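You operate a simulated robot arm through the tools that you are given. There is no shell and no other tool.

The job below is to be done with a simulated robot arm. You get a single attempt, and the scene is never put back.

JOB
Put things in order on the top of the wooden table. At the end: the grey rolled sock stands where the orange clip stood; the white tissue packet (marked "TISSUES") stands where the grey rolled sock stood; the cream fabric brush stands on top of the yellow soap dish; the orange clip stands where the cream fabric brush stood; whatever was shut is shut again. Leave all else as you found it, and nothing knocked over.

Only the result counts: the job must be done as asked and must still hold three seconds after the hand-in. Knocking over, shifting, dropping, spilling or breaking anything else fails it.

ROBOT AND FRAMES
A 7-joint arm with a two-finger parallel gripper, fixed in place. Base frame: the origin is at the foot of the arm, x ahead of it, y to its left, z up; the work surface is at about z = 0. Units: mm, degrees, N and s.
With the tool pointing down near the work surface it reaches from about 240 to 620 mm from the base axis. Its first joint turns from -66.0 to 66.0 degrees. Payload 2.6 kg.
The TCP is the grasp point between the finger pads, 30 mm short of the fingertips. In the tool frame z runs along the fingers and y along their closing line. The gripper opens to 94 mm. The fingers are 28 mm wide and 10 mm thick; the gripper's body (50 by 96 mm) begins 55 mm behind the TCP.
Orientation is that of the tool frame in the base frame, as a unit quaternion [x, y, z, w]. With the fingers straight down and closing along the base's y, the tool's x points along the base's -x, its y along +y and its z along -z.

CONTROLS
- The arm moves only by the tool arm_command. Its argument "motion" is a list of rows, each an object (a shift or turn left out is 0, a gripper value left out holds the last) with "dp": the shift along the tool's x, y, z in mm, a list of three; "rotation": the turn, a rotation vector about the tool's x, y, z in degrees, a list of three. In form: [{"dp": [dx, dy, dz], "rotation": [ax, ay, az]}, ...]. A call has 1 to 20 rows; each row shifts and turns the commanded pose from where the row before left it, along the tool's axes as they then stand. "grip" is the opening, from 0 (shut) to 1 (fully open), set as the call begins (left out, the last holds). Rows are played at 5 a second. More than 50 mm and 8.6 degrees between two rows, or a gripper value outside its range, and nothing of the call is played. A pose out of reach is approached as far as the arm can. The call stops where the force on the tool passes 40 N (or 10 N more than at its start, if that is more) or the arm is blocked; 0.2 s more then pass. Each finger travels about 72 mm/s and halts on what it meets, pressing with about 24 N; the grip force reading is that of the motor and also rises with nothing between the fingers. The clock runs only during rows and for 0.2 s after the last one: add rows that do not move to give the fingers time. The reply holds the time, the measured pose of the TCP, the force on the tool along the base axes, the opening and the grip force, in the units named above and with some noise, with the torque about the TCP (base axes, N m) and any sound that the robot's microphone picked up.
- Cameras (640 x 400 px; columns grow to the right, rows downward): "scene" is fixed at [29, 424.7, 569.9]; the picture's right is [-0.84, -0.55, 0.00], its down [-0.28, 0.42, -0.86] and it looks along [0.47, -0.72, -0.50] (base axes); focal length 311 px, centre (320, 200). "wrist" rides on the gripper at [76, 14, -102] in the tool frame; the picture's right is [-0.18, 0.98, 0.00], its down [-0.75, -0.14, -0.64] and it looks along [-0.63, -0.12, 0.77] (tool axes); focal length 243 px, centre (320, 200). There is no depth. A picture from a camera that has moved, and an enlarged one, comes with that camera's place and axes in the base frame and with its lens.
- camera(camera): a new picture of that camera. It takes no simulated time.
- enlarge(camera, box): a new picture of the part [left, top, right, bottom] of that camera's present view, enlarged. It takes no simulated time.
- job_done(): hands the job in; it is judged then, once.

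Places have to be worked out from the pictures, the camera data and where the tool is seen. Open the gripper and draw the arm clear of the work before you hand the job in, unless the task says otherwise.

The tools are called after ">>>" as name(argument=value, ...) on one line, values as JSON. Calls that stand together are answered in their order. arm_command: Moves the arm, as the interface text tells. Its arguments: {"type":"object","properties":{"motion":{"type":"array","items":{"type":"object","properties":{"dp":{"type":"array","items":{"type":"number"}},"rotation":{"type":"array","items":{"type":"number"}}}}},"grip":{"type":"number"}},"required":["motion"]} The other tools are called the same way: camera (camera) takes a picture; enlarge (camera, box) takes an enlarged picture of a part of a camera's view; job_done () hands the job in.

At the start:

```text
time_s: 0.0
ee_pos: [411.2, -45.9, 337.7]
orientation: [0.0, 1.0, 0.0, -0.001]
force: [-0.3, -0.3, -0.6]
torque: [0.06, -0.01, 0.01]
grip_width: 94.0
grasp_force: 0.0
```

scene: 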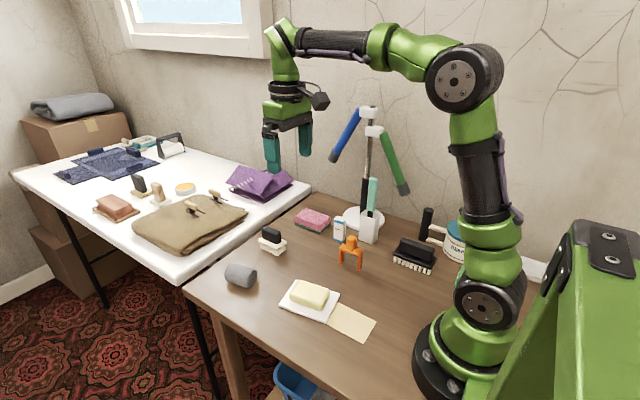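
wrist: 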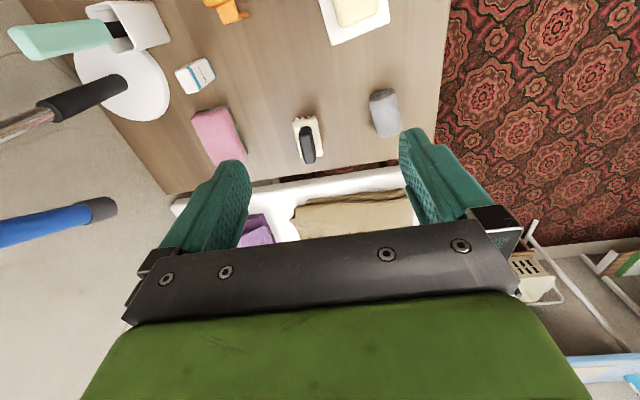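

I'll look closely at the table before moving anything.

>>> enlarge(camera="scene", box=[180, 170, 340, 270])

>>> enlarge(camera="scene", box=[200, 240, 400, 365])

>>> enlarge(camera="scene", box=[320, 180, 480, 280])

>>> enlarge(camera="wrist", box=[120, 0, 440, 200])

```text
4.00 times, centred on (260, 220) of scene
camera zoom: at [29.0, 424.7, 569.9], right [-0.84, -0.55, 0.0], down [-0.28, 0.42, -0.86], along [0.47, -0.72, -0.5], focal length 1244 px, centre (560, 120)
```

zoom: 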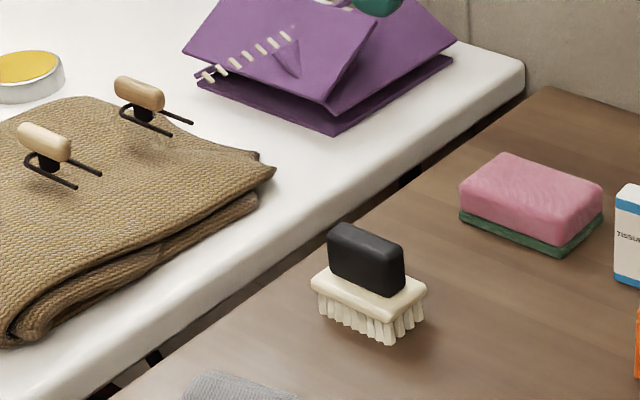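

```text
3.20 times, centred on (300, 302) of scene
camera zoom: at [29.0, 424.7, 569.9], right [-0.84, -0.55, 0.0], down [-0.28, 0.42, -0.86], along [0.47, -0.72, -0.5], focal length 995 px, centre (384, -128)
```

zoom: 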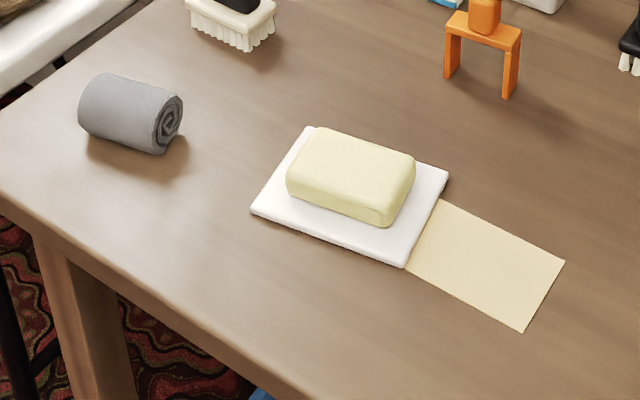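

```text
4.00 times, centred on (400, 230) of scene
camera zoom: at [29.0, 424.7, 569.9], right [-0.84, -0.55, 0.0], down [-0.28, 0.42, -0.86], along [0.47, -0.72, -0.5], focal length 1244 px, centre (0, 80)
```

zoom: 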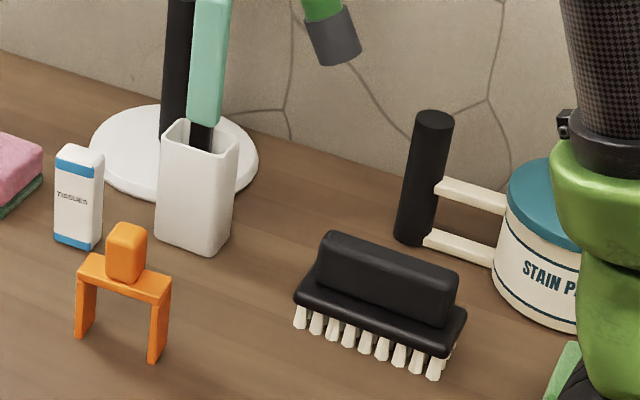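

```text
2.00 times, centred on (280, 100) of wrist
camera zoom: at [335.6, -31.7, 439.1], right [0.18, 0.98, 0.0], down [0.75, -0.14, 0.64], along [0.63, -0.12, -0.77], focal length 485 px, centre (400, 400)
```

zoom: 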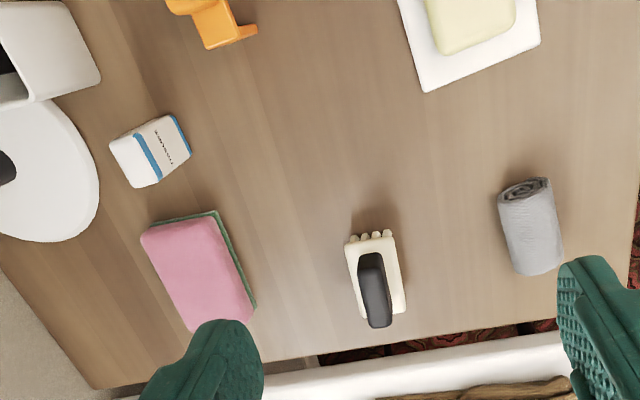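

The cream brush, sock, soap dish, clip and tissue packet are all in view. I'll draw the hand back 90 mm at the same height to see the nearer objects from above.

>>> arm_command(motion=[{"dp": [30, 0, 0]}, {"dp": [30, 0, 0]}, {"dp": [30, 0, 0]}, {"dp": [0, 0, 0]}], grip=1)

>>> camera(camera="wrist")

>>> enlarge(camera="wrist", box=[280, 0, 440, 100])

>>> enlarge(camera="wrist", box=[120, 0, 280, 100])

```text
time_s: 1.0
ee_pos: [321.6, -45.5, 338.3]
orientation: [0.0, 1.0, 0.0, 0.0]
force: [-0.4, -0.5, 0.5]
torque: [0.03, 0.01, -0.04]
grip_width: 94.0
grasp_force: 0.1
```

```text
taken
camera wrist: at [245.4, -31.8, 439.1], right [0.18, 0.98, 0.0], down [0.75, -0.14, 0.64], along [0.63, -0.12, -0.77], focal length 243 px, centre (320, 200)
```

wrist: 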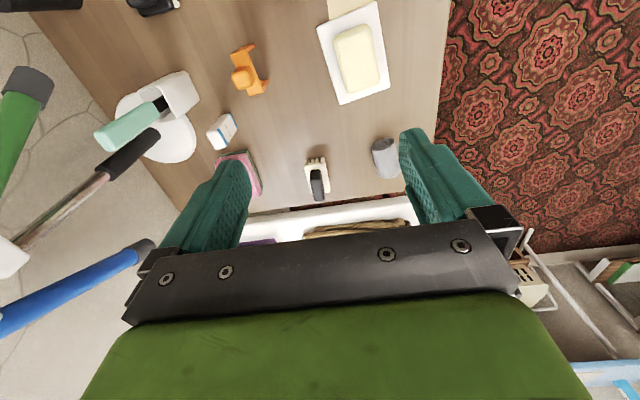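

```text
4.00 times, centred on (360, 50) of wrist
camera zoom: at [245.4, -31.8, 439.1], right [0.18, 0.98, 0.0], down [0.75, -0.14, 0.64], along [0.63, -0.12, -0.77], focal length 970 px, centre (160, 800)
```

zoom: 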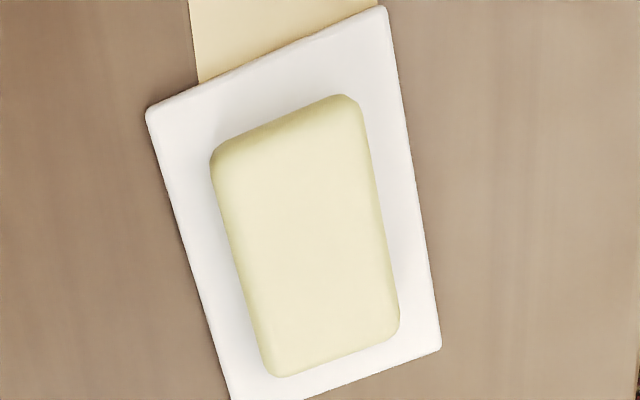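

```text
4.00 times, centred on (200, 50) of wrist
camera zoom: at [245.4, -31.8, 439.1], right [0.18, 0.98, 0.0], down [0.75, -0.14, 0.64], along [0.63, -0.12, -0.77], focal length 970 px, centre (800, 800)
```

zoom: 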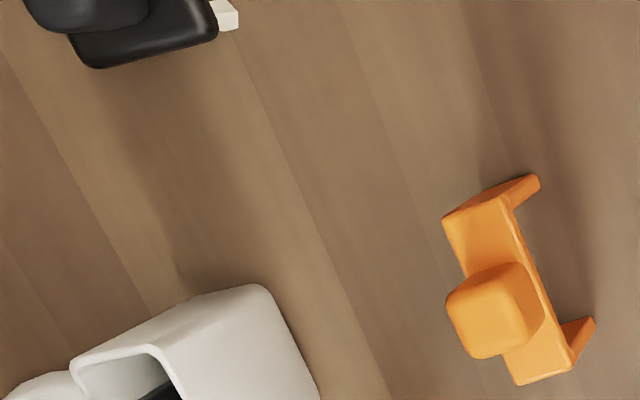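

The clip's feet triangulate to about (305, -145), and the brush stands near (530, -92). I'll go above the brush for a closer view.

>>> arm_command(motion=[{"dp": [-40, -9, 0]}, {"dp": [-40, -9, 0]}, {"dp": [-40, -9, 0]}, {"dp": [-40, -9, 0]}, {"dp": [-40, -9, 0]}, {"dp": [0, 0, 45]}, {"dp": [0, 0, 45]}, {"dp": [0, 0, 45]}, {"dp": [0, 0, 45]}, {"dp": [0, 0, 0]}])

>>> camera(camera="wrist")

>>> camera(camera="scene")

```text
time_s: 3.2
ee_pos: [520.8, -90.2, 158.2]
orientation: [0.0, 1.0, 0.0, 0.0]
force: [0.7, -0.5, 0.3]
torque: [-0.02, -0.01, -0.02]
grip_width: 94.0
grasp_force: 0.1
```

```text
taken
camera wrist: at [446.3, -76.1, 258.9], right [0.18, 0.98, 0.0], down [0.75, -0.14, 0.64], along [0.63, -0.12, -0.77], focal length 243 px, centre (320, 200)
```

wrist: 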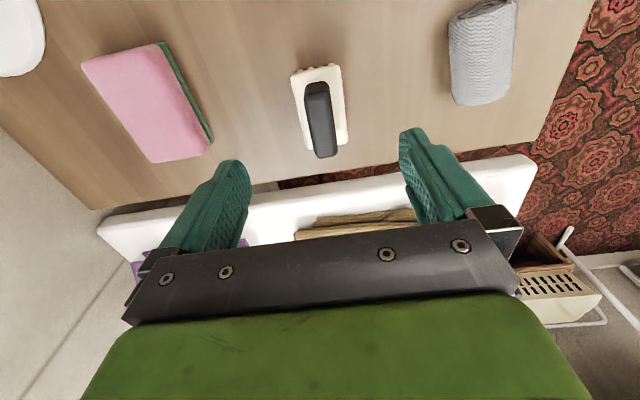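

```text
taken
```

scene: 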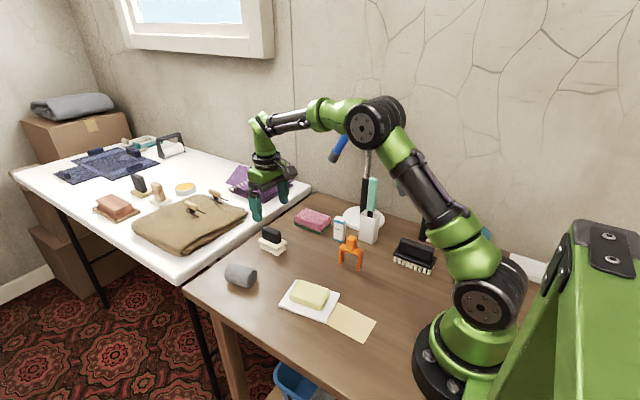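

>>> enlarge(camera="wrist", box=[240, 50, 400, 150])

>>> enlarge(camera="scene", box=[216, 190, 312, 250])

>>> enlarge(camera="wrist", box=[400, 0, 560, 100])

```text
4.00 times, centred on (320, 100) of wrist
camera zoom: at [446.3, -76.1, 258.9], right [0.18, 0.98, 0.0], down [0.75, -0.14, 0.64], along [0.63, -0.12, -0.77], focal length 970 px, centre (320, 600)
```

zoom: 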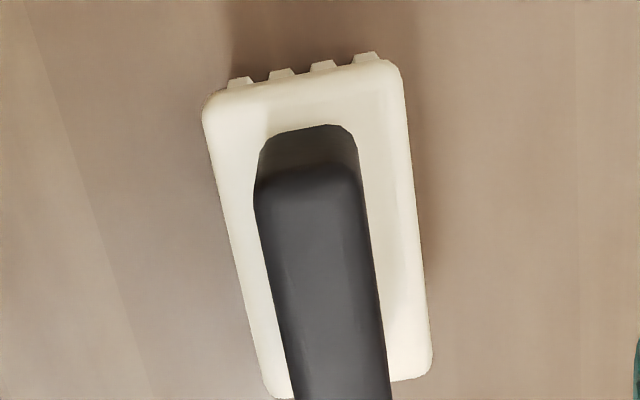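

```text
6.67 times, centred on (264, 220) of scene
camera zoom: at [29.0, 424.7, 569.9], right [-0.84, -0.55, 0.0], down [-0.28, 0.42, -0.86], along [0.47, -0.72, -0.5], focal length 2073 px, centre (693, 67)
```

zoom: 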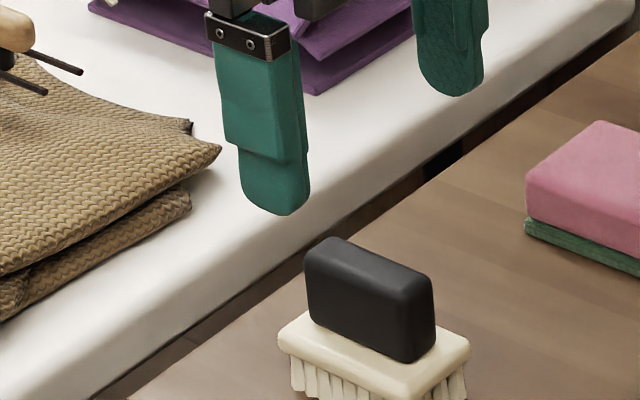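

```text
4.00 times, centred on (480, 50) of wrist
camera zoom: at [446.3, -76.1, 258.9], right [0.18, 0.98, 0.0], down [0.75, -0.14, 0.64], along [0.63, -0.12, -0.77], focal length 970 px, centre (-320, 800)
```

zoom: 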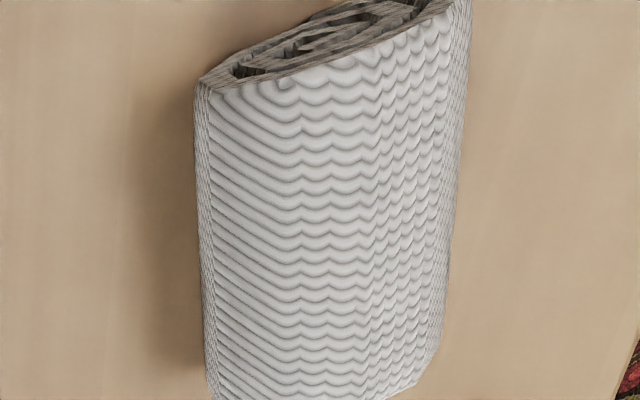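

The brush is lined up with the base x axis: base about 72 x 43 mm, centred near (530, -90), with a handle about 22 mm wide and roughly z 24 to 55. I'll come down over the handle with the fingertips just above the base block, then close.

>>> arm_command(motion=[{"dp": [-9, 0.5, 20]}, {"dp": [0, 0, 30]}, {"dp": [0, 0, 25]}, {"dp": [0, 0, 15]}, {"dp": [0, 0, 8]}, {"dp": [0, 0, 0]}])

>>> enlarge(camera="scene", box=[216, 190, 312, 250])

>>> camera(camera="wrist")

```text
time_s: 4.6
ee_pos: [531.0, -89.6, 59.4]
orientation: [0.001, 1.0, 0.0, 0.0]
force: [-0.5, 0.5, 0.7]
torque: [0.01, -0.01, 0.0]
grip_width: 94.0
grasp_force: 0.1
```

```text
6.67 times, centred on (264, 220) of scene
camera zoom: at [29.0, 424.7, 569.9], right [-0.84, -0.55, 0.0], down [-0.28, 0.42, -0.86], along [0.47, -0.72, -0.5], focal length 2073 px, centre (693, 67)
```

zoom: 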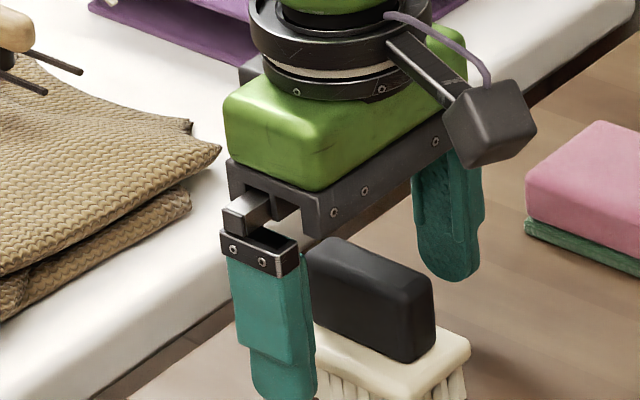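

```text
taken
camera wrist: at [454.8, -76.2, 160.7], right [0.18, 0.98, 0.0], down [0.75, -0.14, 0.64], along [0.63, -0.12, -0.77], focal length 243 px, centre (320, 200)
```

wrist: 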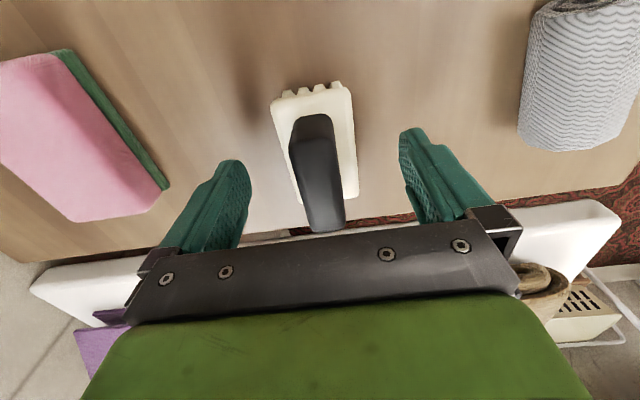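

The handle sits midway between the fingers, and the tips are above the base block. I'll close and let the fingers settle.

>>> arm_command(motion=[{"dp": [0, 0, 0]}, {"dp": [0, 0, 0]}, {"dp": [0, 0, 0]}, {"dp": [0, 0, 0]}, {"dp": [0, 0, 0]}], grip=0)

>>> enlarge(camera="scene", box=[216, 190, 312, 250])

```text
time_s: 5.8
ee_pos: [531.1, -90.9, 59.7]
orientation: [0.0, 1.0, 0.0, 0.0]
force: [-0.1, -0.5, -1.2]
torque: [0.04, 0.0, -0.01]
grip_width: 44.3
grasp_force: 23.8
```

```text
6.67 times, centred on (264, 220) of scene
camera zoom: at [29.0, 424.7, 569.9], right [-0.84, -0.55, 0.0], down [-0.28, 0.42, -0.86], along [0.47, -0.72, -0.5], focal length 2073 px, centre (693, 67)
```

zoom: 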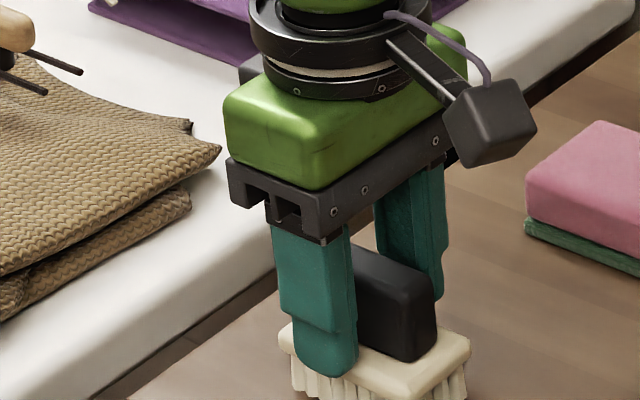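

The opening stopped at 44 mm, so the tips met the top edge of the 43 mm wide base block, which is higher than I judged. A grip squarely on the base block's sides is firmer, so I'll reopen, go down 13 mm and close again.

>>> arm_command(motion=[{"dp": [0, 0, 0]}, {"dp": [0, 0, 0]}, {"dp": [0, 0, 7]}, {"dp": [0, 0, 6]}, {"dp": [0, 0, 0]}], grip=0.7)

>>> arm_command(motion=[{"dp": [0, 0, 0]}, {"dp": [0, 0, 0]}, {"dp": [0, 0, 0]}, {"dp": [0, 0, 0]}], grip=0)

>>> enlarge(camera="scene", box=[216, 200, 312, 260])

>>> camera(camera="wrist")

```text
time_s: 7.0
ee_pos: [530.2, -89.9, 45.5]
orientation: [0.001, 1.0, -0.001, 0.001]
force: [0.3, -0.3, -0.7]
torque: [-0.02, 0.03, 0.0]
grip_width: 65.9
grasp_force: 0.1
```

```text
time_s: 8.0
ee_pos: [530.2, -90.3, 45.5]
orientation: [0.0, 1.0, 0.0, 0.0]
force: [-0.4, 0.3, 0.1]
torque: [0.01, -0.01, -0.02]
grip_width: 44.5
grasp_force: 24.3
```

```text
6.67 times, centred on (264, 230) of scene
camera zoom: at [29.0, 424.7, 569.9], right [-0.84, -0.55, 0.0], down [-0.28, 0.42, -0.86], along [0.47, -0.72, -0.5], focal length 2073 px, centre (693, 0)
```

zoom: 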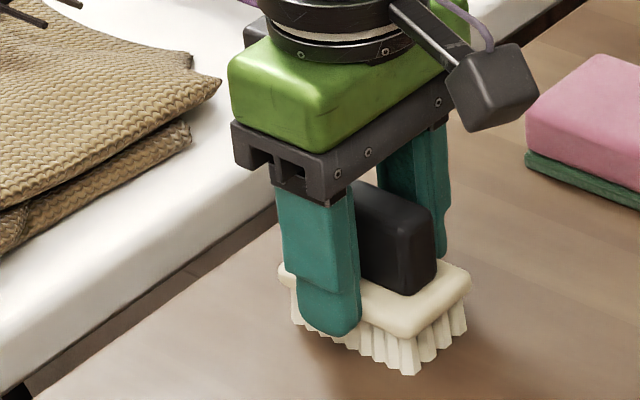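

```text
taken
camera wrist: at [454.2, -76.1, 147.8], right [0.18, 0.98, 0.0], down [0.75, -0.14, 0.64], along [0.63, -0.12, -0.77], focal length 243 px, centre (320, 200)
```

wrist: 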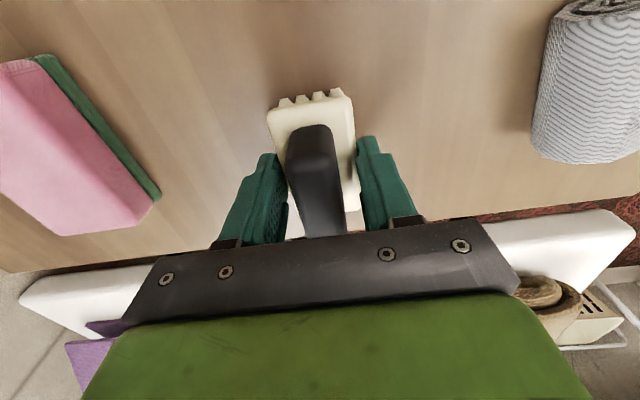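

The grip on the base block is firm, with TCP z at 45.5 while the bristles are on the table. I'll lift 105 mm, carry the brush to the dish centre at about (327, 10), and turn it +10° to match the dish.

>>> arm_command(motion=[{"dp": [0, 0, -15]}, {"dp": [0, 0, -30]}, {"dp": [0, 0, -40]}, {"dp": [0, 0, -20]}, {"dp": [0, 0, 0]}])

>>> arm_command(motion=[{"dp": [30, 15, 0]}, {"dp": [35, 17, 0]}, {"dp": [35, 17, 0]}, {"dp": [35, 17, 0]}, {"dp": [35, 17, 0]}, {"dp": [33, 17, 0]}, {"rotation": [0, 0, -5]}, {"rotation": [0, 0, -5]}, {"dp": [0, 0, 0]}])

>>> enlarge(camera="scene", box=[216, 220, 376, 320])

>>> camera(camera="wrist")

```text
time_s: 9.2
ee_pos: [529.8, -90.8, 151.6]
orientation: [-0.001, 1.0, 0.001, 0.001]
force: [0.2, 0.2, -1.7]
torque: [0.01, 0.01, -0.03]
grip_width: 44.2
grasp_force: 23.7
```

```text
time_s: 11.2
ee_pos: [328.4, 9.6, 152.4]
orientation: [-0.087, 0.996, 0.0, 0.001]
force: [-0.3, -0.4, -0.7]
torque: [0.0, -0.03, -0.01]
grip_width: 44.2
grasp_force: 23.9
```

```text
4.00 times, centred on (296, 270) of scene
camera zoom: at [29.0, 424.7, 569.9], right [-0.84, -0.55, 0.0], down [-0.28, 0.42, -0.86], along [0.47, -0.72, -0.5], focal length 1244 px, centre (416, -80)
```

zoom: 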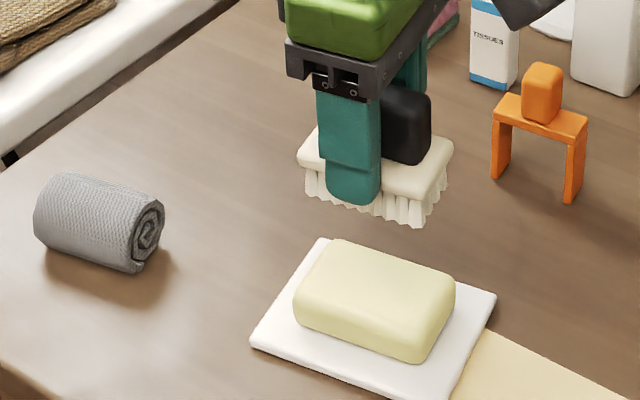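

```text
taken
camera wrist: at [250.5, 9.8, 253.9], right [0.01, 1.0, 0.0], down [0.77, -0.01, 0.64], along [0.64, -0.01, -0.77], focal length 243 px, centre (320, 200)
```

wrist: 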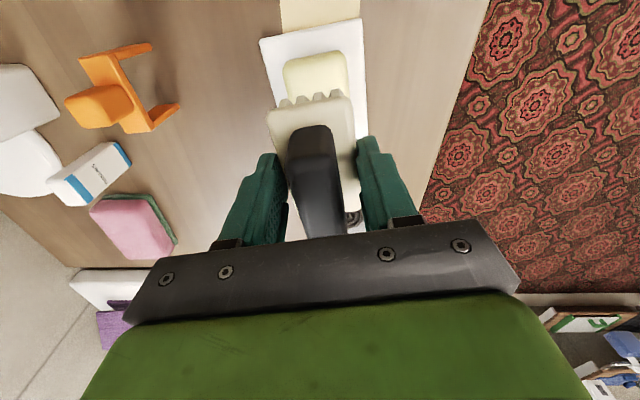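

The brush is aligned above the dish, and the dish corners seen from here agree with the earlier estimate. I'll descend most of the way and check the gap.

>>> arm_command(motion=[{"dp": [0, 0, 20]}, {"dp": [0, 0, 25]}, {"dp": [0, 0, 15]}, {"dp": [0, 0, 7]}, {"dp": [0, 0, 0]}])

>>> enlarge(camera="scene", box=[248, 255, 360, 325])

```text
time_s: 12.4
ee_pos: [327.6, 10.6, 85.5]
orientation: [-0.088, 0.996, -0.001, 0.0]
force: [-0.1, 0.3, -1.6]
torque: [0.01, -0.02, -0.04]
grip_width: 44.7
grasp_force: 24.6
```

```text
5.71 times, centred on (304, 290) of scene
camera zoom: at [29.0, 424.7, 569.9], right [-0.84, -0.55, 0.0], down [-0.28, 0.42, -0.86], along [0.47, -0.72, -0.5], focal length 1777 px, centre (411, -314)
```

zoom: 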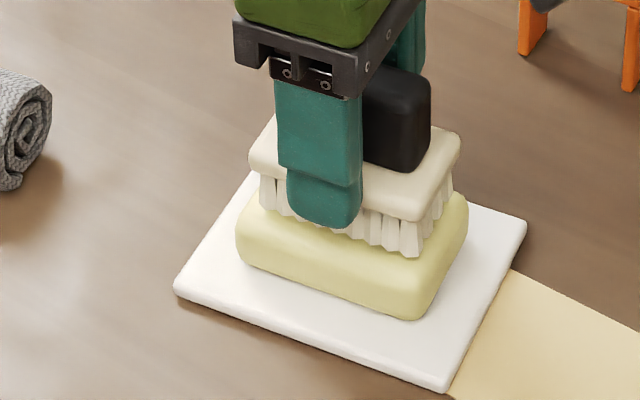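

The bristles are a few mm above the soap. I'll go down in small steps and watch the vertical force.

>>> arm_command(motion=[{"dp": [0, 0, 2]}, {"dp": [0, 0, 2]}, {"dp": [0, 0, 0]}])

>>> arm_command(motion=[{"dp": [0, 0, 2]}, {"dp": [0, 0, 0]}])

>>> arm_command(motion=[{"dp": [0, 0, 1.5]}, {"dp": [0, 0, 0]}])

>>> enlarge(camera="scene", box=[248, 255, 360, 325])

```text
time_s: 13.2
ee_pos: [328.2, 10.2, 81.5]
orientation: [-0.087, 0.996, 0.0, 0.0]
force: [-0.1, -0.3, -0.8]
torque: [0.0, 0.01, 0.0]
grip_width: 44.8
grasp_force: 23.8
```

```text
time_s: 13.8
ee_pos: [329.0, 10.4, 78.8]
orientation: [-0.088, 0.996, -0.001, 0.0]
force: [-5.3, -1.0, 22.5]
torque: [0.01, 0.08, -0.02]
grip_width: 44.6
grasp_force: 24.0
```

```text
time_s: 14.4
ee_pos: [328.6, 10.0, 79.0]
orientation: [-0.087, 0.996, 0.0, 0.002]
force: [1.4, 2.1, 23.5]
torque: [0.1, -0.03, -0.02]
grip_width: 44.4
grasp_force: 24.4
```

```text
5.71 times, centred on (304, 290) of scene
camera zoom: at [28.9, 424.7, 569.9], right [-0.84, -0.55, 0.0], down [-0.28, 0.42, -0.86], along [0.47, -0.72, -0.5], focal length 1777 px, centre (411, -314)
```

zoom: 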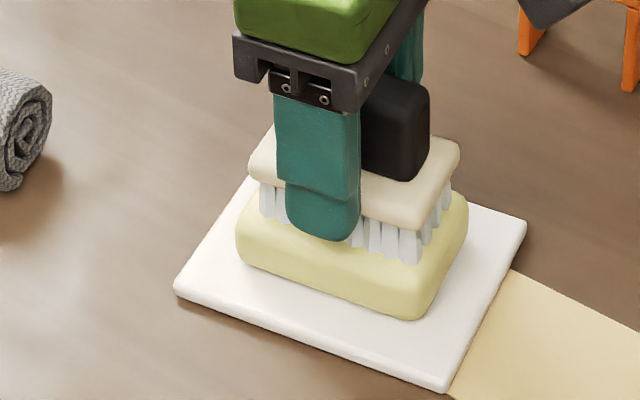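

Contact at about z 79 with 23 N of pressing. I'll ease up by 2 mm to unload, then open.

>>> arm_command(motion=[{"dp": [0, 0, -1]}, {"dp": [0, 0, -1]}, {"dp": [0, 0, 0]}])

```text
time_s: 15.2
ee_pos: [326.9, 10.0, 78.6]
orientation: [-0.088, 0.996, 0.0, -0.002]
force: [0.3, 0.0, -0.7]
torque: [-0.02, -0.02, 0.01]
grip_width: 44.6
grasp_force: 24.0
```

The load is off and the brush rests on the soap. I'll open the gripper to release it.

>>> arm_command(motion=[{"dp": [0, 0, 0]}, {"dp": [0, 0, 0]}, {"dp": [0, 0, 0]}], grip=0.75)

>>> enlarge(camera="scene", box=[248, 255, 360, 325])

```text
time_s: 16.0
ee_pos: [328.3, 9.9, 80.2]
orientation: [-0.088, 0.996, 0.0, 0.0]
force: [-0.3, 0.8, -0.4]
torque: [-0.01, -0.02, -0.01]
grip_width: 70.6
grasp_force: 0.1
```

```text
5.71 times, centred on (304, 290) of scene
camera zoom: at [29.0, 424.7, 569.9], right [-0.84, -0.55, 0.0], down [-0.28, 0.42, -0.86], along [0.47, -0.72, -0.5], focal length 1777 px, centre (411, -314)
```

zoom: 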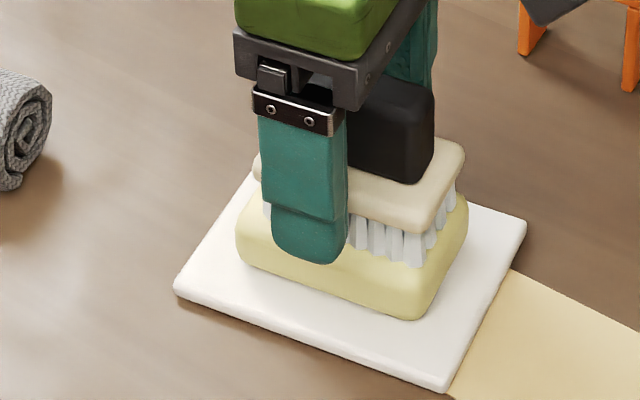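

The brush is free and upright. I'll rise straight up 120 mm and check it.

>>> arm_command(motion=[{"dp": [0, 0, -20]}, {"dp": [0, 0, -40]}, {"dp": [0, 0, -40]}, {"dp": [0, 0, -30]}, {"rotation": [0, 0, 5]}, {"rotation": [0, 0, 5]}, {"dp": [0, 0, 0]}])

>>> enlarge(camera="scene", box=[248, 255, 360, 325])

>>> camera(camera="wrist")

```text
time_s: 17.6
ee_pos: [327.6, 9.8, 208.9]
orientation: [0.0, 1.0, 0.0, -0.001]
force: [-0.7, -0.1, -0.6]
torque: [-0.01, 0.0, 0.03]
grip_width: 70.4
grasp_force: 0.1
```

```text
5.71 times, centred on (304, 290) of scene
camera zoom: at [29.0, 424.7, 569.9], right [-0.84, -0.55, 0.0], down [-0.28, 0.42, -0.86], along [0.47, -0.72, -0.5], focal length 1777 px, centre (411, -314)
```

zoom: 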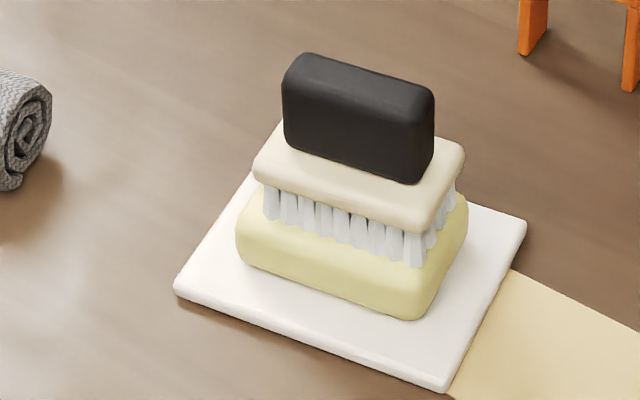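

```text
taken
camera wrist: at [251.6, 24.2, 310.0], right [0.18, 0.98, 0.0], down [0.75, -0.14, 0.64], along [0.63, -0.12, -0.77], focal length 243 px, centre (320, 200)
```

wrist: 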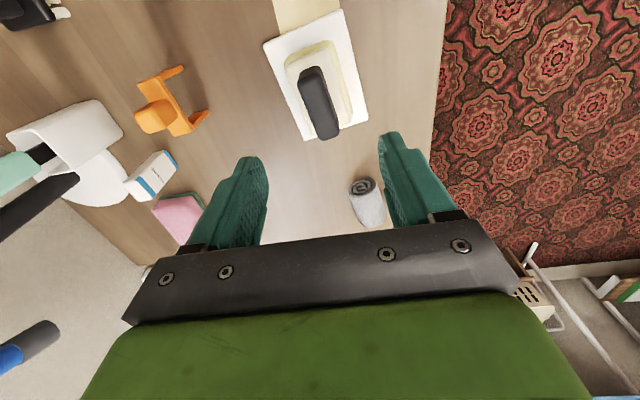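

The brush stands well on the soap. Next is the clip, so I'll move above it at about (308, -145) to look closely.

>>> arm_command(motion=[{"dp": [5, -40, 0]}, {"dp": [5, -40, 0]}, {"dp": [5, -40, 0]}, {"dp": [5, -35, 0]}, {"dp": [0, 0, 30]}, {"dp": [0, 0, 25]}, {"dp": [0, 0, 0]}], grip=0.75)

>>> camera(camera="wrist")

>>> enlarge(camera="wrist", box=[230, 40, 390, 140])

>>> camera(camera="scene")

>>> enlarge(camera="scene", box=[312, 220, 392, 270])

```text
time_s: 19.2
ee_pos: [308.1, -144.5, 153.5]
orientation: [0.0, 1.0, 0.0, 0.0]
force: [-0.1, 0.2, -0.1]
torque: [-0.03, 0.02, 0.0]
grip_width: 70.4
grasp_force: 0.0
```

```text
taken
camera wrist: at [232.1, -130.3, 254.5], right [0.18, 0.98, 0.0], down [0.75, -0.14, 0.64], along [0.63, -0.12, -0.77], focal length 243 px, centre (320, 200)
```

wrist: 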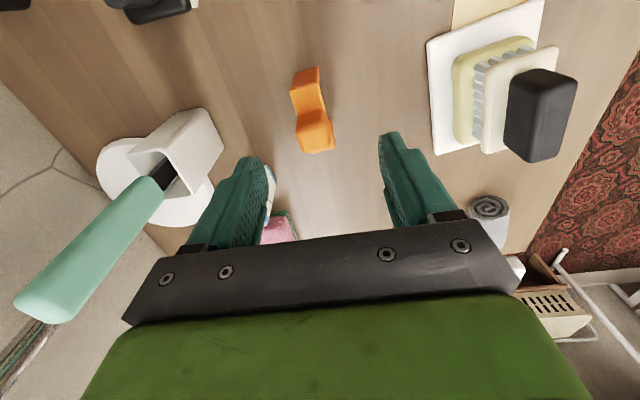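

```text
4.00 times, centred on (310, 90) of wrist
camera zoom: at [232.1, -130.3, 254.5], right [0.18, 0.98, 0.0], down [0.75, -0.14, 0.64], along [0.63, -0.12, -0.77], focal length 970 px, centre (360, 640)
```

zoom: 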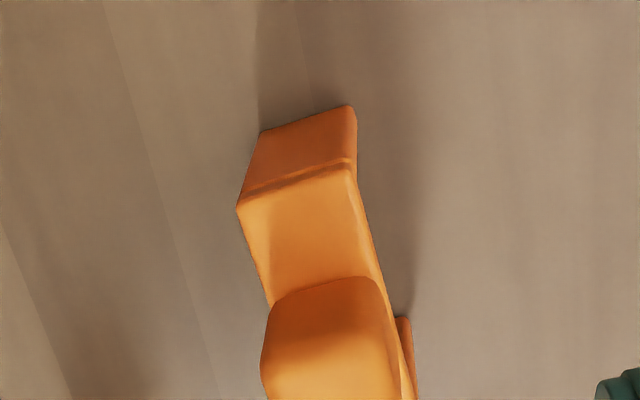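

```text
taken
```

scene: 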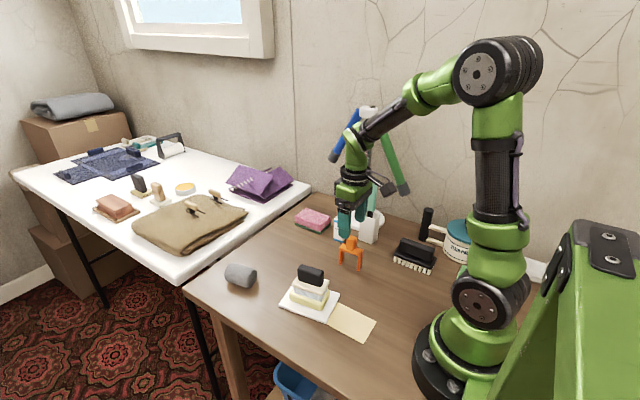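

```text
8.00 times, centred on (352, 245) of scene
camera zoom: at [29.0, 424.7, 569.9], right [-0.84, -0.55, 0.0], down [-0.28, 0.42, -0.86], along [0.47, -0.72, -0.5], focal length 2487 px, centre (64, -160)
```

zoom: 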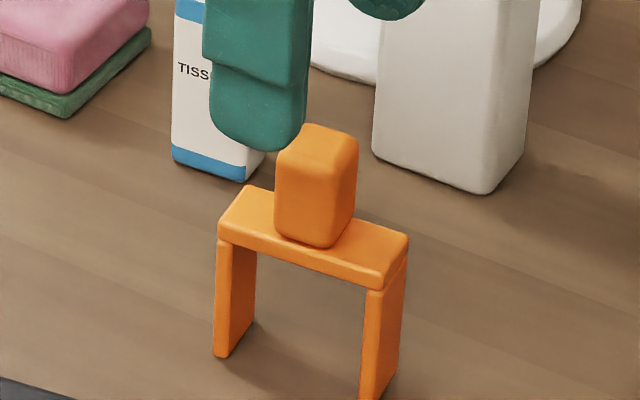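

The clip measures about 53 x 22 mm, centred near (306.5, -149) and yawed about +6.5°. Its plate top is near z 59 and the knob reaches about z 88. I'll align with it and come down with the pads level with the plate.

>>> arm_command(motion=[{"dp": [1.6, -4.5, 0]}, {"rotation": [0, 0, -6.5]}, {"dp": [0, 0, 25]}, {"dp": [0, 0, 25]}, {"dp": [0, 0, 25]}, {"dp": [0, 0, 15]}, {"dp": [0, 0, 6]}, {"dp": [0, 0, 0]}])

>>> camera(camera="wrist")

>>> enlarge(camera="scene", box=[312, 210, 408, 270])

```text
time_s: 21.0
ee_pos: [306.9, -149.3, 58.6]
orientation: [-0.057, 0.998, -0.001, 0.0]
force: [0.1, -0.3, -0.3]
torque: [0.03, 0.03, -0.03]
grip_width: 70.4
grasp_force: 0.1
```

```text
taken
camera wrist: at [229.0, -144.2, 159.7], right [0.07, 1.0, 0.0], down [0.76, -0.05, 0.64], along [0.64, -0.05, -0.77], focal length 243 px, centre (320, 200)
```

wrist: 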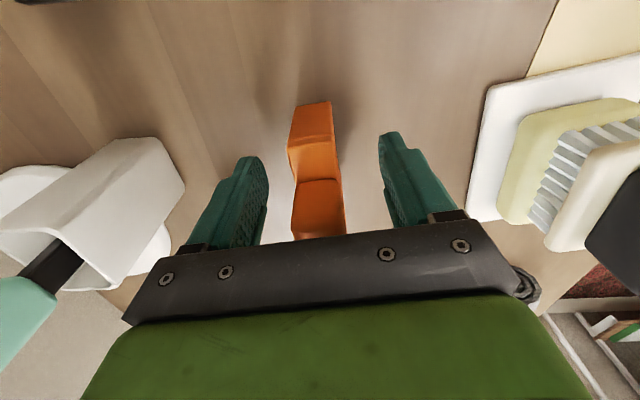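

```text
6.67 times, centred on (360, 240) of scene
camera zoom: at [29.0, 424.7, 569.9], right [-0.84, -0.55, 0.0], down [-0.28, 0.42, -0.86], along [0.47, -0.72, -0.5], focal length 2073 px, centre (53, -67)
```

zoom: 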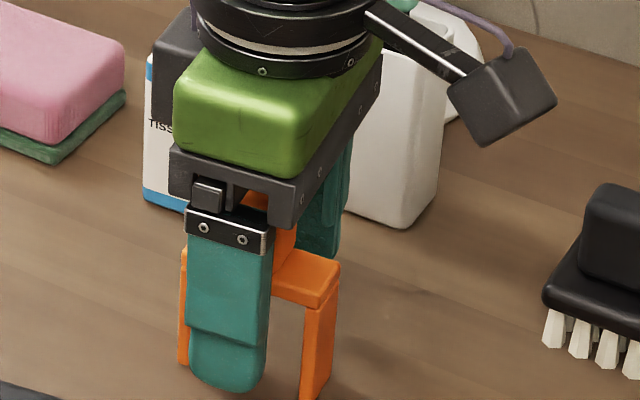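

The fingers straddle the clip evenly, so I'll close.

>>> arm_command(motion=[{"dp": [0, 0, 0]}, {"dp": [0, 0, 0]}, {"dp": [0, 0, 0]}, {"dp": [0, 0, 0]}, {"dp": [0, 0, 0]}], grip=0)

>>> camera(camera="wrist")

>>> enlarge(camera="scene", box=[312, 210, 408, 270])

```text
time_s: 22.2
ee_pos: [306.2, -150.1, 59.4]
orientation: [-0.056, 0.998, -0.001, 0.0]
force: [1.1, -0.3, -0.3]
torque: [-0.03, 0.01, 0.01]
grip_width: 27.8
grasp_force: 24.1
```

```text
taken
camera wrist: at [229.1, -144.3, 159.9], right [0.07, 1.0, 0.0], down [0.76, -0.05, 0.64], along [0.64, -0.05, -0.77], focal length 243 px, centre (320, 200)
```

wrist: 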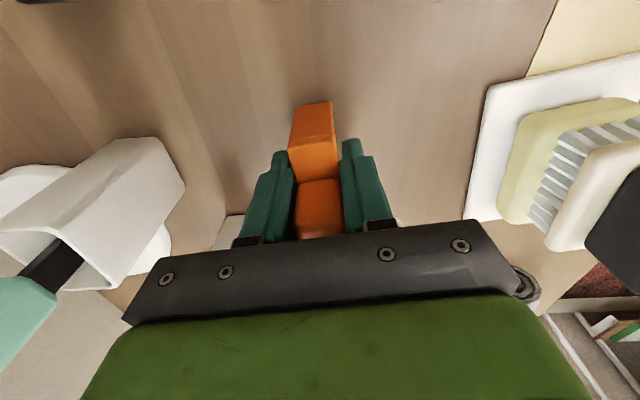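

```text
6.67 times, centred on (360, 240) of scene
camera zoom: at [29.0, 424.7, 569.9], right [-0.84, -0.55, 0.0], down [-0.28, 0.42, -0.86], along [0.47, -0.72, -0.5], focal length 2073 px, centre (53, -67)
```

zoom: 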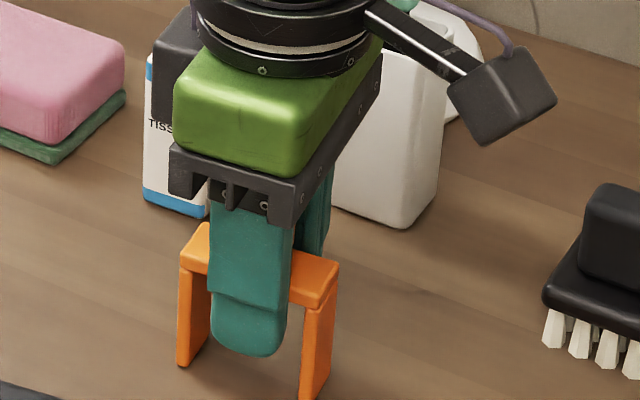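

The clip is held. I'll lift it and carry it, at its own yaw, to where the brush stood at (530, -90).

>>> arm_command(motion=[{"dp": [0, 0, -15]}, {"dp": [0, 0, -30]}, {"dp": [0, 0, -30]}, {"dp": [0, 0, 0]}])

>>> enlarge(camera="scene", box=[312, 180, 408, 240])

```text
time_s: 23.2
ee_pos: [306.4, -149.2, 134.8]
orientation: [-0.056, 0.998, 0.0, 0.001]
force: [-0.1, -0.2, -0.5]
torque: [0.0, 0.01, 0.01]
grip_width: 27.6
grasp_force: 24.1
```

```text
6.67 times, centred on (360, 210) of scene
camera zoom: at [29.0, 424.7, 569.9], right [-0.84, -0.55, 0.0], down [-0.28, 0.42, -0.86], along [0.47, -0.72, -0.5], focal length 2073 px, centre (53, 133)
```

zoom: 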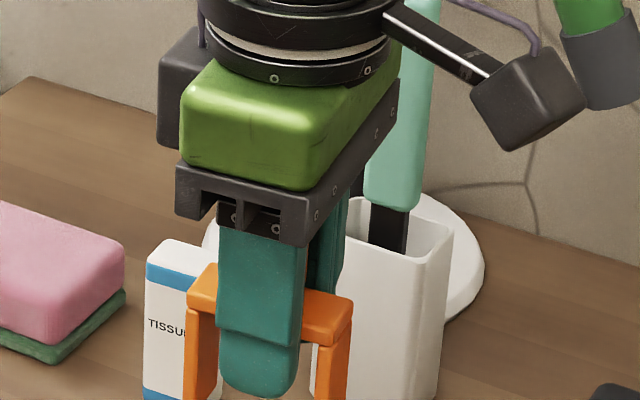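

The clip hangs level in the grip. I'll carry it to the brush's old place.

>>> arm_command(motion=[{"dp": [-25, 4, 0]}, {"dp": [-41, 6, 0]}, {"dp": [-41, 6, 0]}, {"dp": [-41, 6, 0]}, {"dp": [-41, 6, 0]}, {"dp": [-40, 6, 0]}, {"dp": [0, 0, 0]}, {"dp": [0, 0, 0]}])

>>> camera(camera="wrist")

>>> enlarge(camera="scene", box=[216, 190, 312, 250])

```text
time_s: 25.0
ee_pos: [530.5, -89.8, 133.9]
orientation: [-0.057, 0.998, -0.001, 0.0]
force: [0.1, -0.2, -0.1]
torque: [-0.02, 0.0, 0.01]
grip_width: 27.8
grasp_force: 24.1
```

```text
taken
camera wrist: at [453.4, -84.5, 236.4], right [0.07, 1.0, 0.0], down [0.76, -0.05, 0.64], along [0.64, -0.05, -0.77], focal length 243 px, centre (320, 200)
```

wrist: 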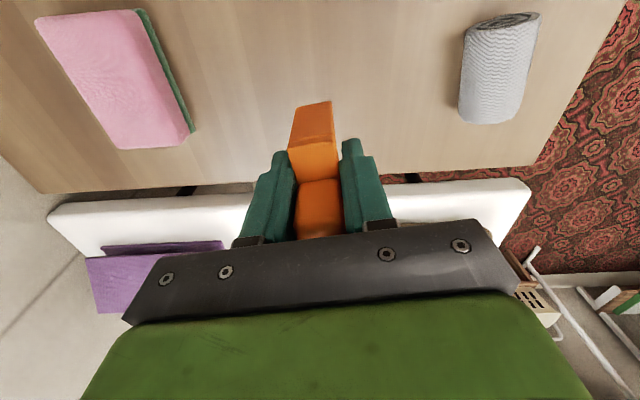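

```text
6.67 times, centred on (264, 220) of scene
camera zoom: at [29.0, 424.7, 569.9], right [-0.84, -0.55, 0.0], down [-0.28, 0.42, -0.86], along [0.47, -0.72, -0.5], focal length 2073 px, centre (693, 67)
```

zoom: 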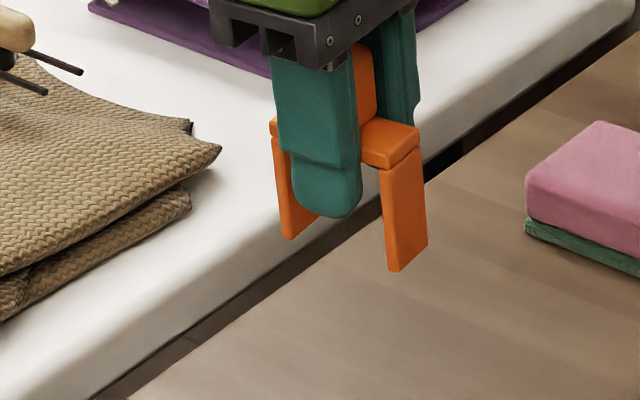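

I'm at the right place, and the feet should touch down at TCP z of about 59. I'll descend to just above that, then take small steps.

>>> arm_command(motion=[{"dp": [0, 0, 25]}, {"dp": [0, 0, 25]}, {"dp": [0, 0, 15]}, {"dp": [0, 0, 6]}, {"dp": [0, 0, 0]}])

>>> arm_command(motion=[{"dp": [0, 0, 1.5]}, {"dp": [0, 0, 0]}])

>>> arm_command(motion=[{"dp": [0, 0, 1.5]}, {"dp": [0, 0, 0]}])

>>> enlarge(camera="scene", box=[216, 200, 312, 260])

```text
time_s: 26.2
ee_pos: [530.7, -89.9, 61.9]
orientation: [-0.057, 0.998, 0.0, 0.0]
force: [-0.2, 1.5, 0.1]
torque: [0.0, 0.0, -0.03]
grip_width: 27.6
grasp_force: 23.6
```

```text
time_s: 26.8
ee_pos: [530.5, -89.5, 60.0]
orientation: [-0.056, 0.998, 0.001, 0.0]
force: [0.2, -0.3, 0.4]
torque: [-0.02, 0.01, 0.0]
grip_width: 27.5
grasp_force: 23.9
```

```text
time_s: 27.4
ee_pos: [529.7, -90.5, 60.5]
orientation: [-0.057, 0.998, 0.0, 0.0]
force: [-0.1, 0.0, 0.1]
torque: [0.01, 0.01, 0.01]
grip_width: 27.8
grasp_force: 24.1
```

```text
6.67 times, centred on (264, 230) of scene
camera zoom: at [29.0, 424.7, 569.9], right [-0.84, -0.55, 0.0], down [-0.28, 0.42, -0.86], along [0.47, -0.72, -0.5], focal length 2073 px, centre (693, 0)
```

zoom: 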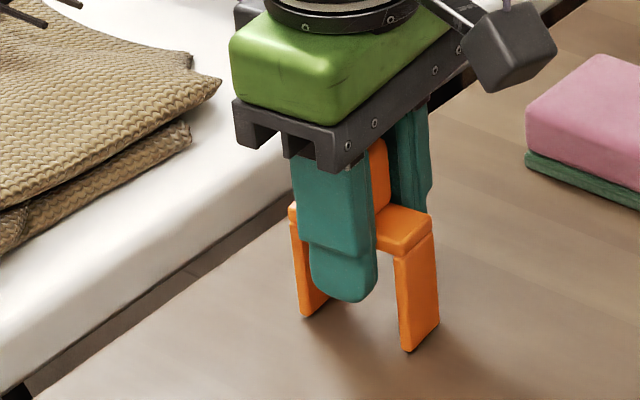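

There's no contact force yet, so I'll take more small steps.

>>> arm_command(motion=[{"dp": [0, 0, 1]}, {"dp": [0, 0, 0]}])

>>> arm_command(motion=[{"dp": [0, 0, 1]}, {"dp": [0, 0, 0]}])

```text
time_s: 28.0
ee_pos: [530.6, -89.3, 58.8]
orientation: [-0.057, 0.998, 0.0, 0.001]
force: [-0.7, -0.8, -0.5]
torque: [-0.05, 0.0, -0.01]
grip_width: 27.6
grasp_force: 23.8
```

```text
time_s: 28.6
ee_pos: [530.2, -88.5, 57.8]
orientation: [-0.057, 0.998, 0.0, 0.001]
force: [-1.3, 0.3, 5.0]
torque: [-0.02, 0.12, -0.01]
grip_width: 27.8
grasp_force: 24.0
```

Light contact at 5 N means the feet are on the table. I'll release and rise.

>>> arm_command(motion=[{"dp": [0, 0, 0]}, {"dp": [0, 0, 0]}, {"dp": [0, 0, 0]}, {"dp": [0, 0, 0]}], grip=0.75)

>>> arm_command(motion=[{"dp": [0, 0, -20]}, {"dp": [0, 0, -35]}, {"dp": [0, 0, -40]}, {"rotation": [0, 0, 6.5]}, {"dp": [0, 0, 0]}])

>>> camera(camera="wrist")

>>> enlarge(camera="scene", box=[216, 200, 312, 260])

>>> enlarge(camera="wrist", box=[400, 0, 560, 100])

```text
time_s: 29.6
ee_pos: [530.5, -89.4, 58.0]
orientation: [-0.057, 0.998, 0.0, 0.0]
force: [-0.5, 0.2, 0.6]
torque: [-0.01, 0.0, -0.02]
grip_width: 70.3
grasp_force: 0.0
```

```text
time_s: 30.8
ee_pos: [530.7, -91.1, 152.9]
orientation: [0.0, 1.0, -0.001, 0.001]
force: [0.0, -0.2, -0.2]
torque: [-0.02, -0.02, 0.04]
grip_width: 70.4
grasp_force: 0.0
```

```text
taken
camera wrist: at [454.5, -78.1, 254.4], right [0.18, 0.98, 0.0], down [0.75, -0.14, 0.64], along [0.63, -0.12, -0.77], focal length 243 px, centre (320, 200)
```

wrist: 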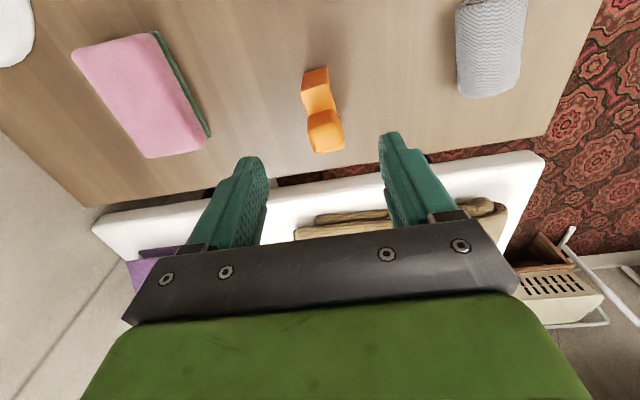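

```text
6.67 times, centred on (264, 230) of scene
camera zoom: at [29.0, 424.7, 569.9], right [-0.84, -0.55, 0.0], down [-0.28, 0.42, -0.86], along [0.47, -0.72, -0.5], focal length 2073 px, centre (693, 0)
```

zoom: 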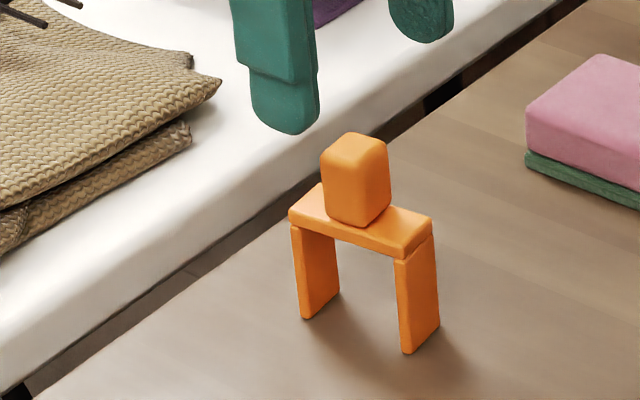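

```text
4.00 times, centred on (480, 50) of wrist
camera zoom: at [454.5, -78.1, 254.4], right [0.18, 0.98, 0.0], down [0.75, -0.14, 0.64], along [0.63, -0.12, -0.77], focal length 970 px, centre (-320, 800)
```

zoom: 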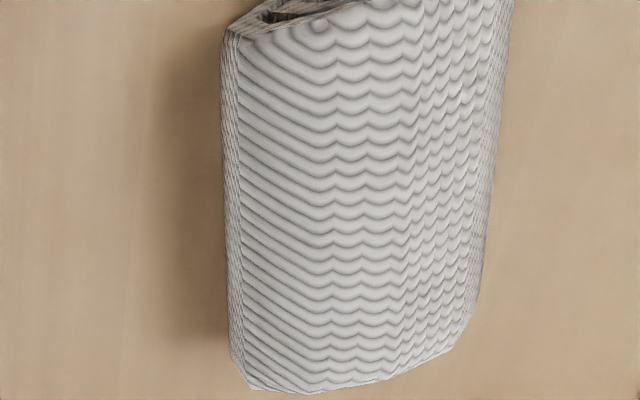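

The clip stands upright in the brush's old spot. I'll move above the sock at about (510, 50) for a close look.

>>> arm_command(motion=[{"dp": [5, 35, 0]}, {"dp": [5, 35, 0]}, {"dp": [5, 35, 0]}, {"dp": [5, 36, 0]}, {"dp": [0, 0, 0]}], grip=1)

>>> camera(camera="wrist")

>>> enlarge(camera="wrist", box=[240, 40, 400, 140])

>>> enlarge(camera="scene", box=[200, 245, 280, 295])

```text
time_s: 32.0
ee_pos: [509.3, 51.7, 151.3]
orientation: [0.0, 1.0, 0.0, 0.0]
force: [0.0, -0.1, 0.0]
torque: [0.01, 0.03, -0.05]
grip_width: 94.0
grasp_force: 0.0
```

```text
taken
camera wrist: at [433.1, 65.4, 253.5], right [0.18, 0.98, 0.0], down [0.75, -0.14, 0.64], along [0.63, -0.12, -0.77], focal length 243 px, centre (320, 200)
```

wrist: 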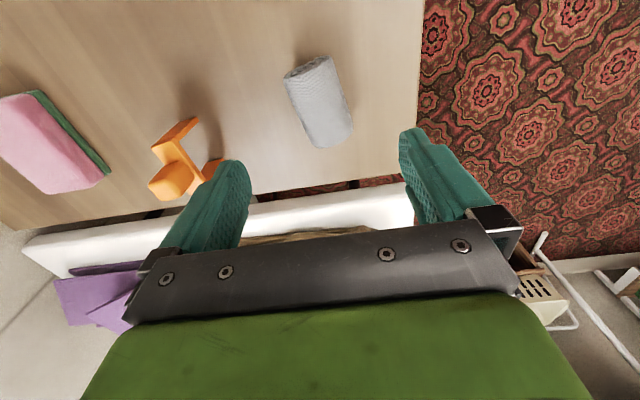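

```text
4.00 times, centred on (320, 90) of wrist
camera zoom: at [433.1, 65.4, 253.5], right [0.18, 0.98, 0.0], down [0.75, -0.14, 0.64], along [0.63, -0.12, -0.77], focal length 970 px, centre (320, 640)
```

zoom: 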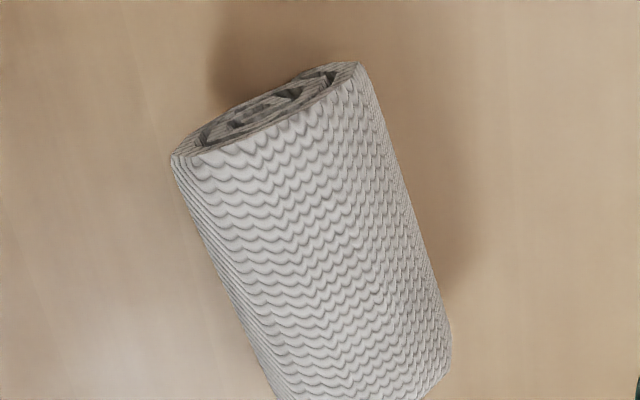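

```text
8.00 times, centred on (240, 270) of scene
camera zoom: at [29.0, 424.8, 569.9], right [-0.84, -0.55, 0.0], down [-0.28, 0.42, -0.86], along [0.47, -0.72, -0.5], focal length 2487 px, centre (960, -360)
```

zoom: 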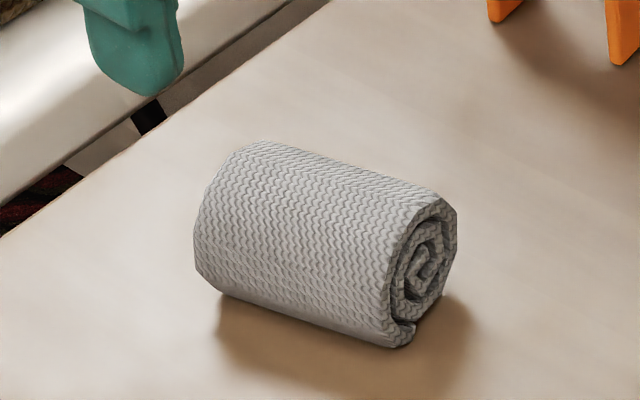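

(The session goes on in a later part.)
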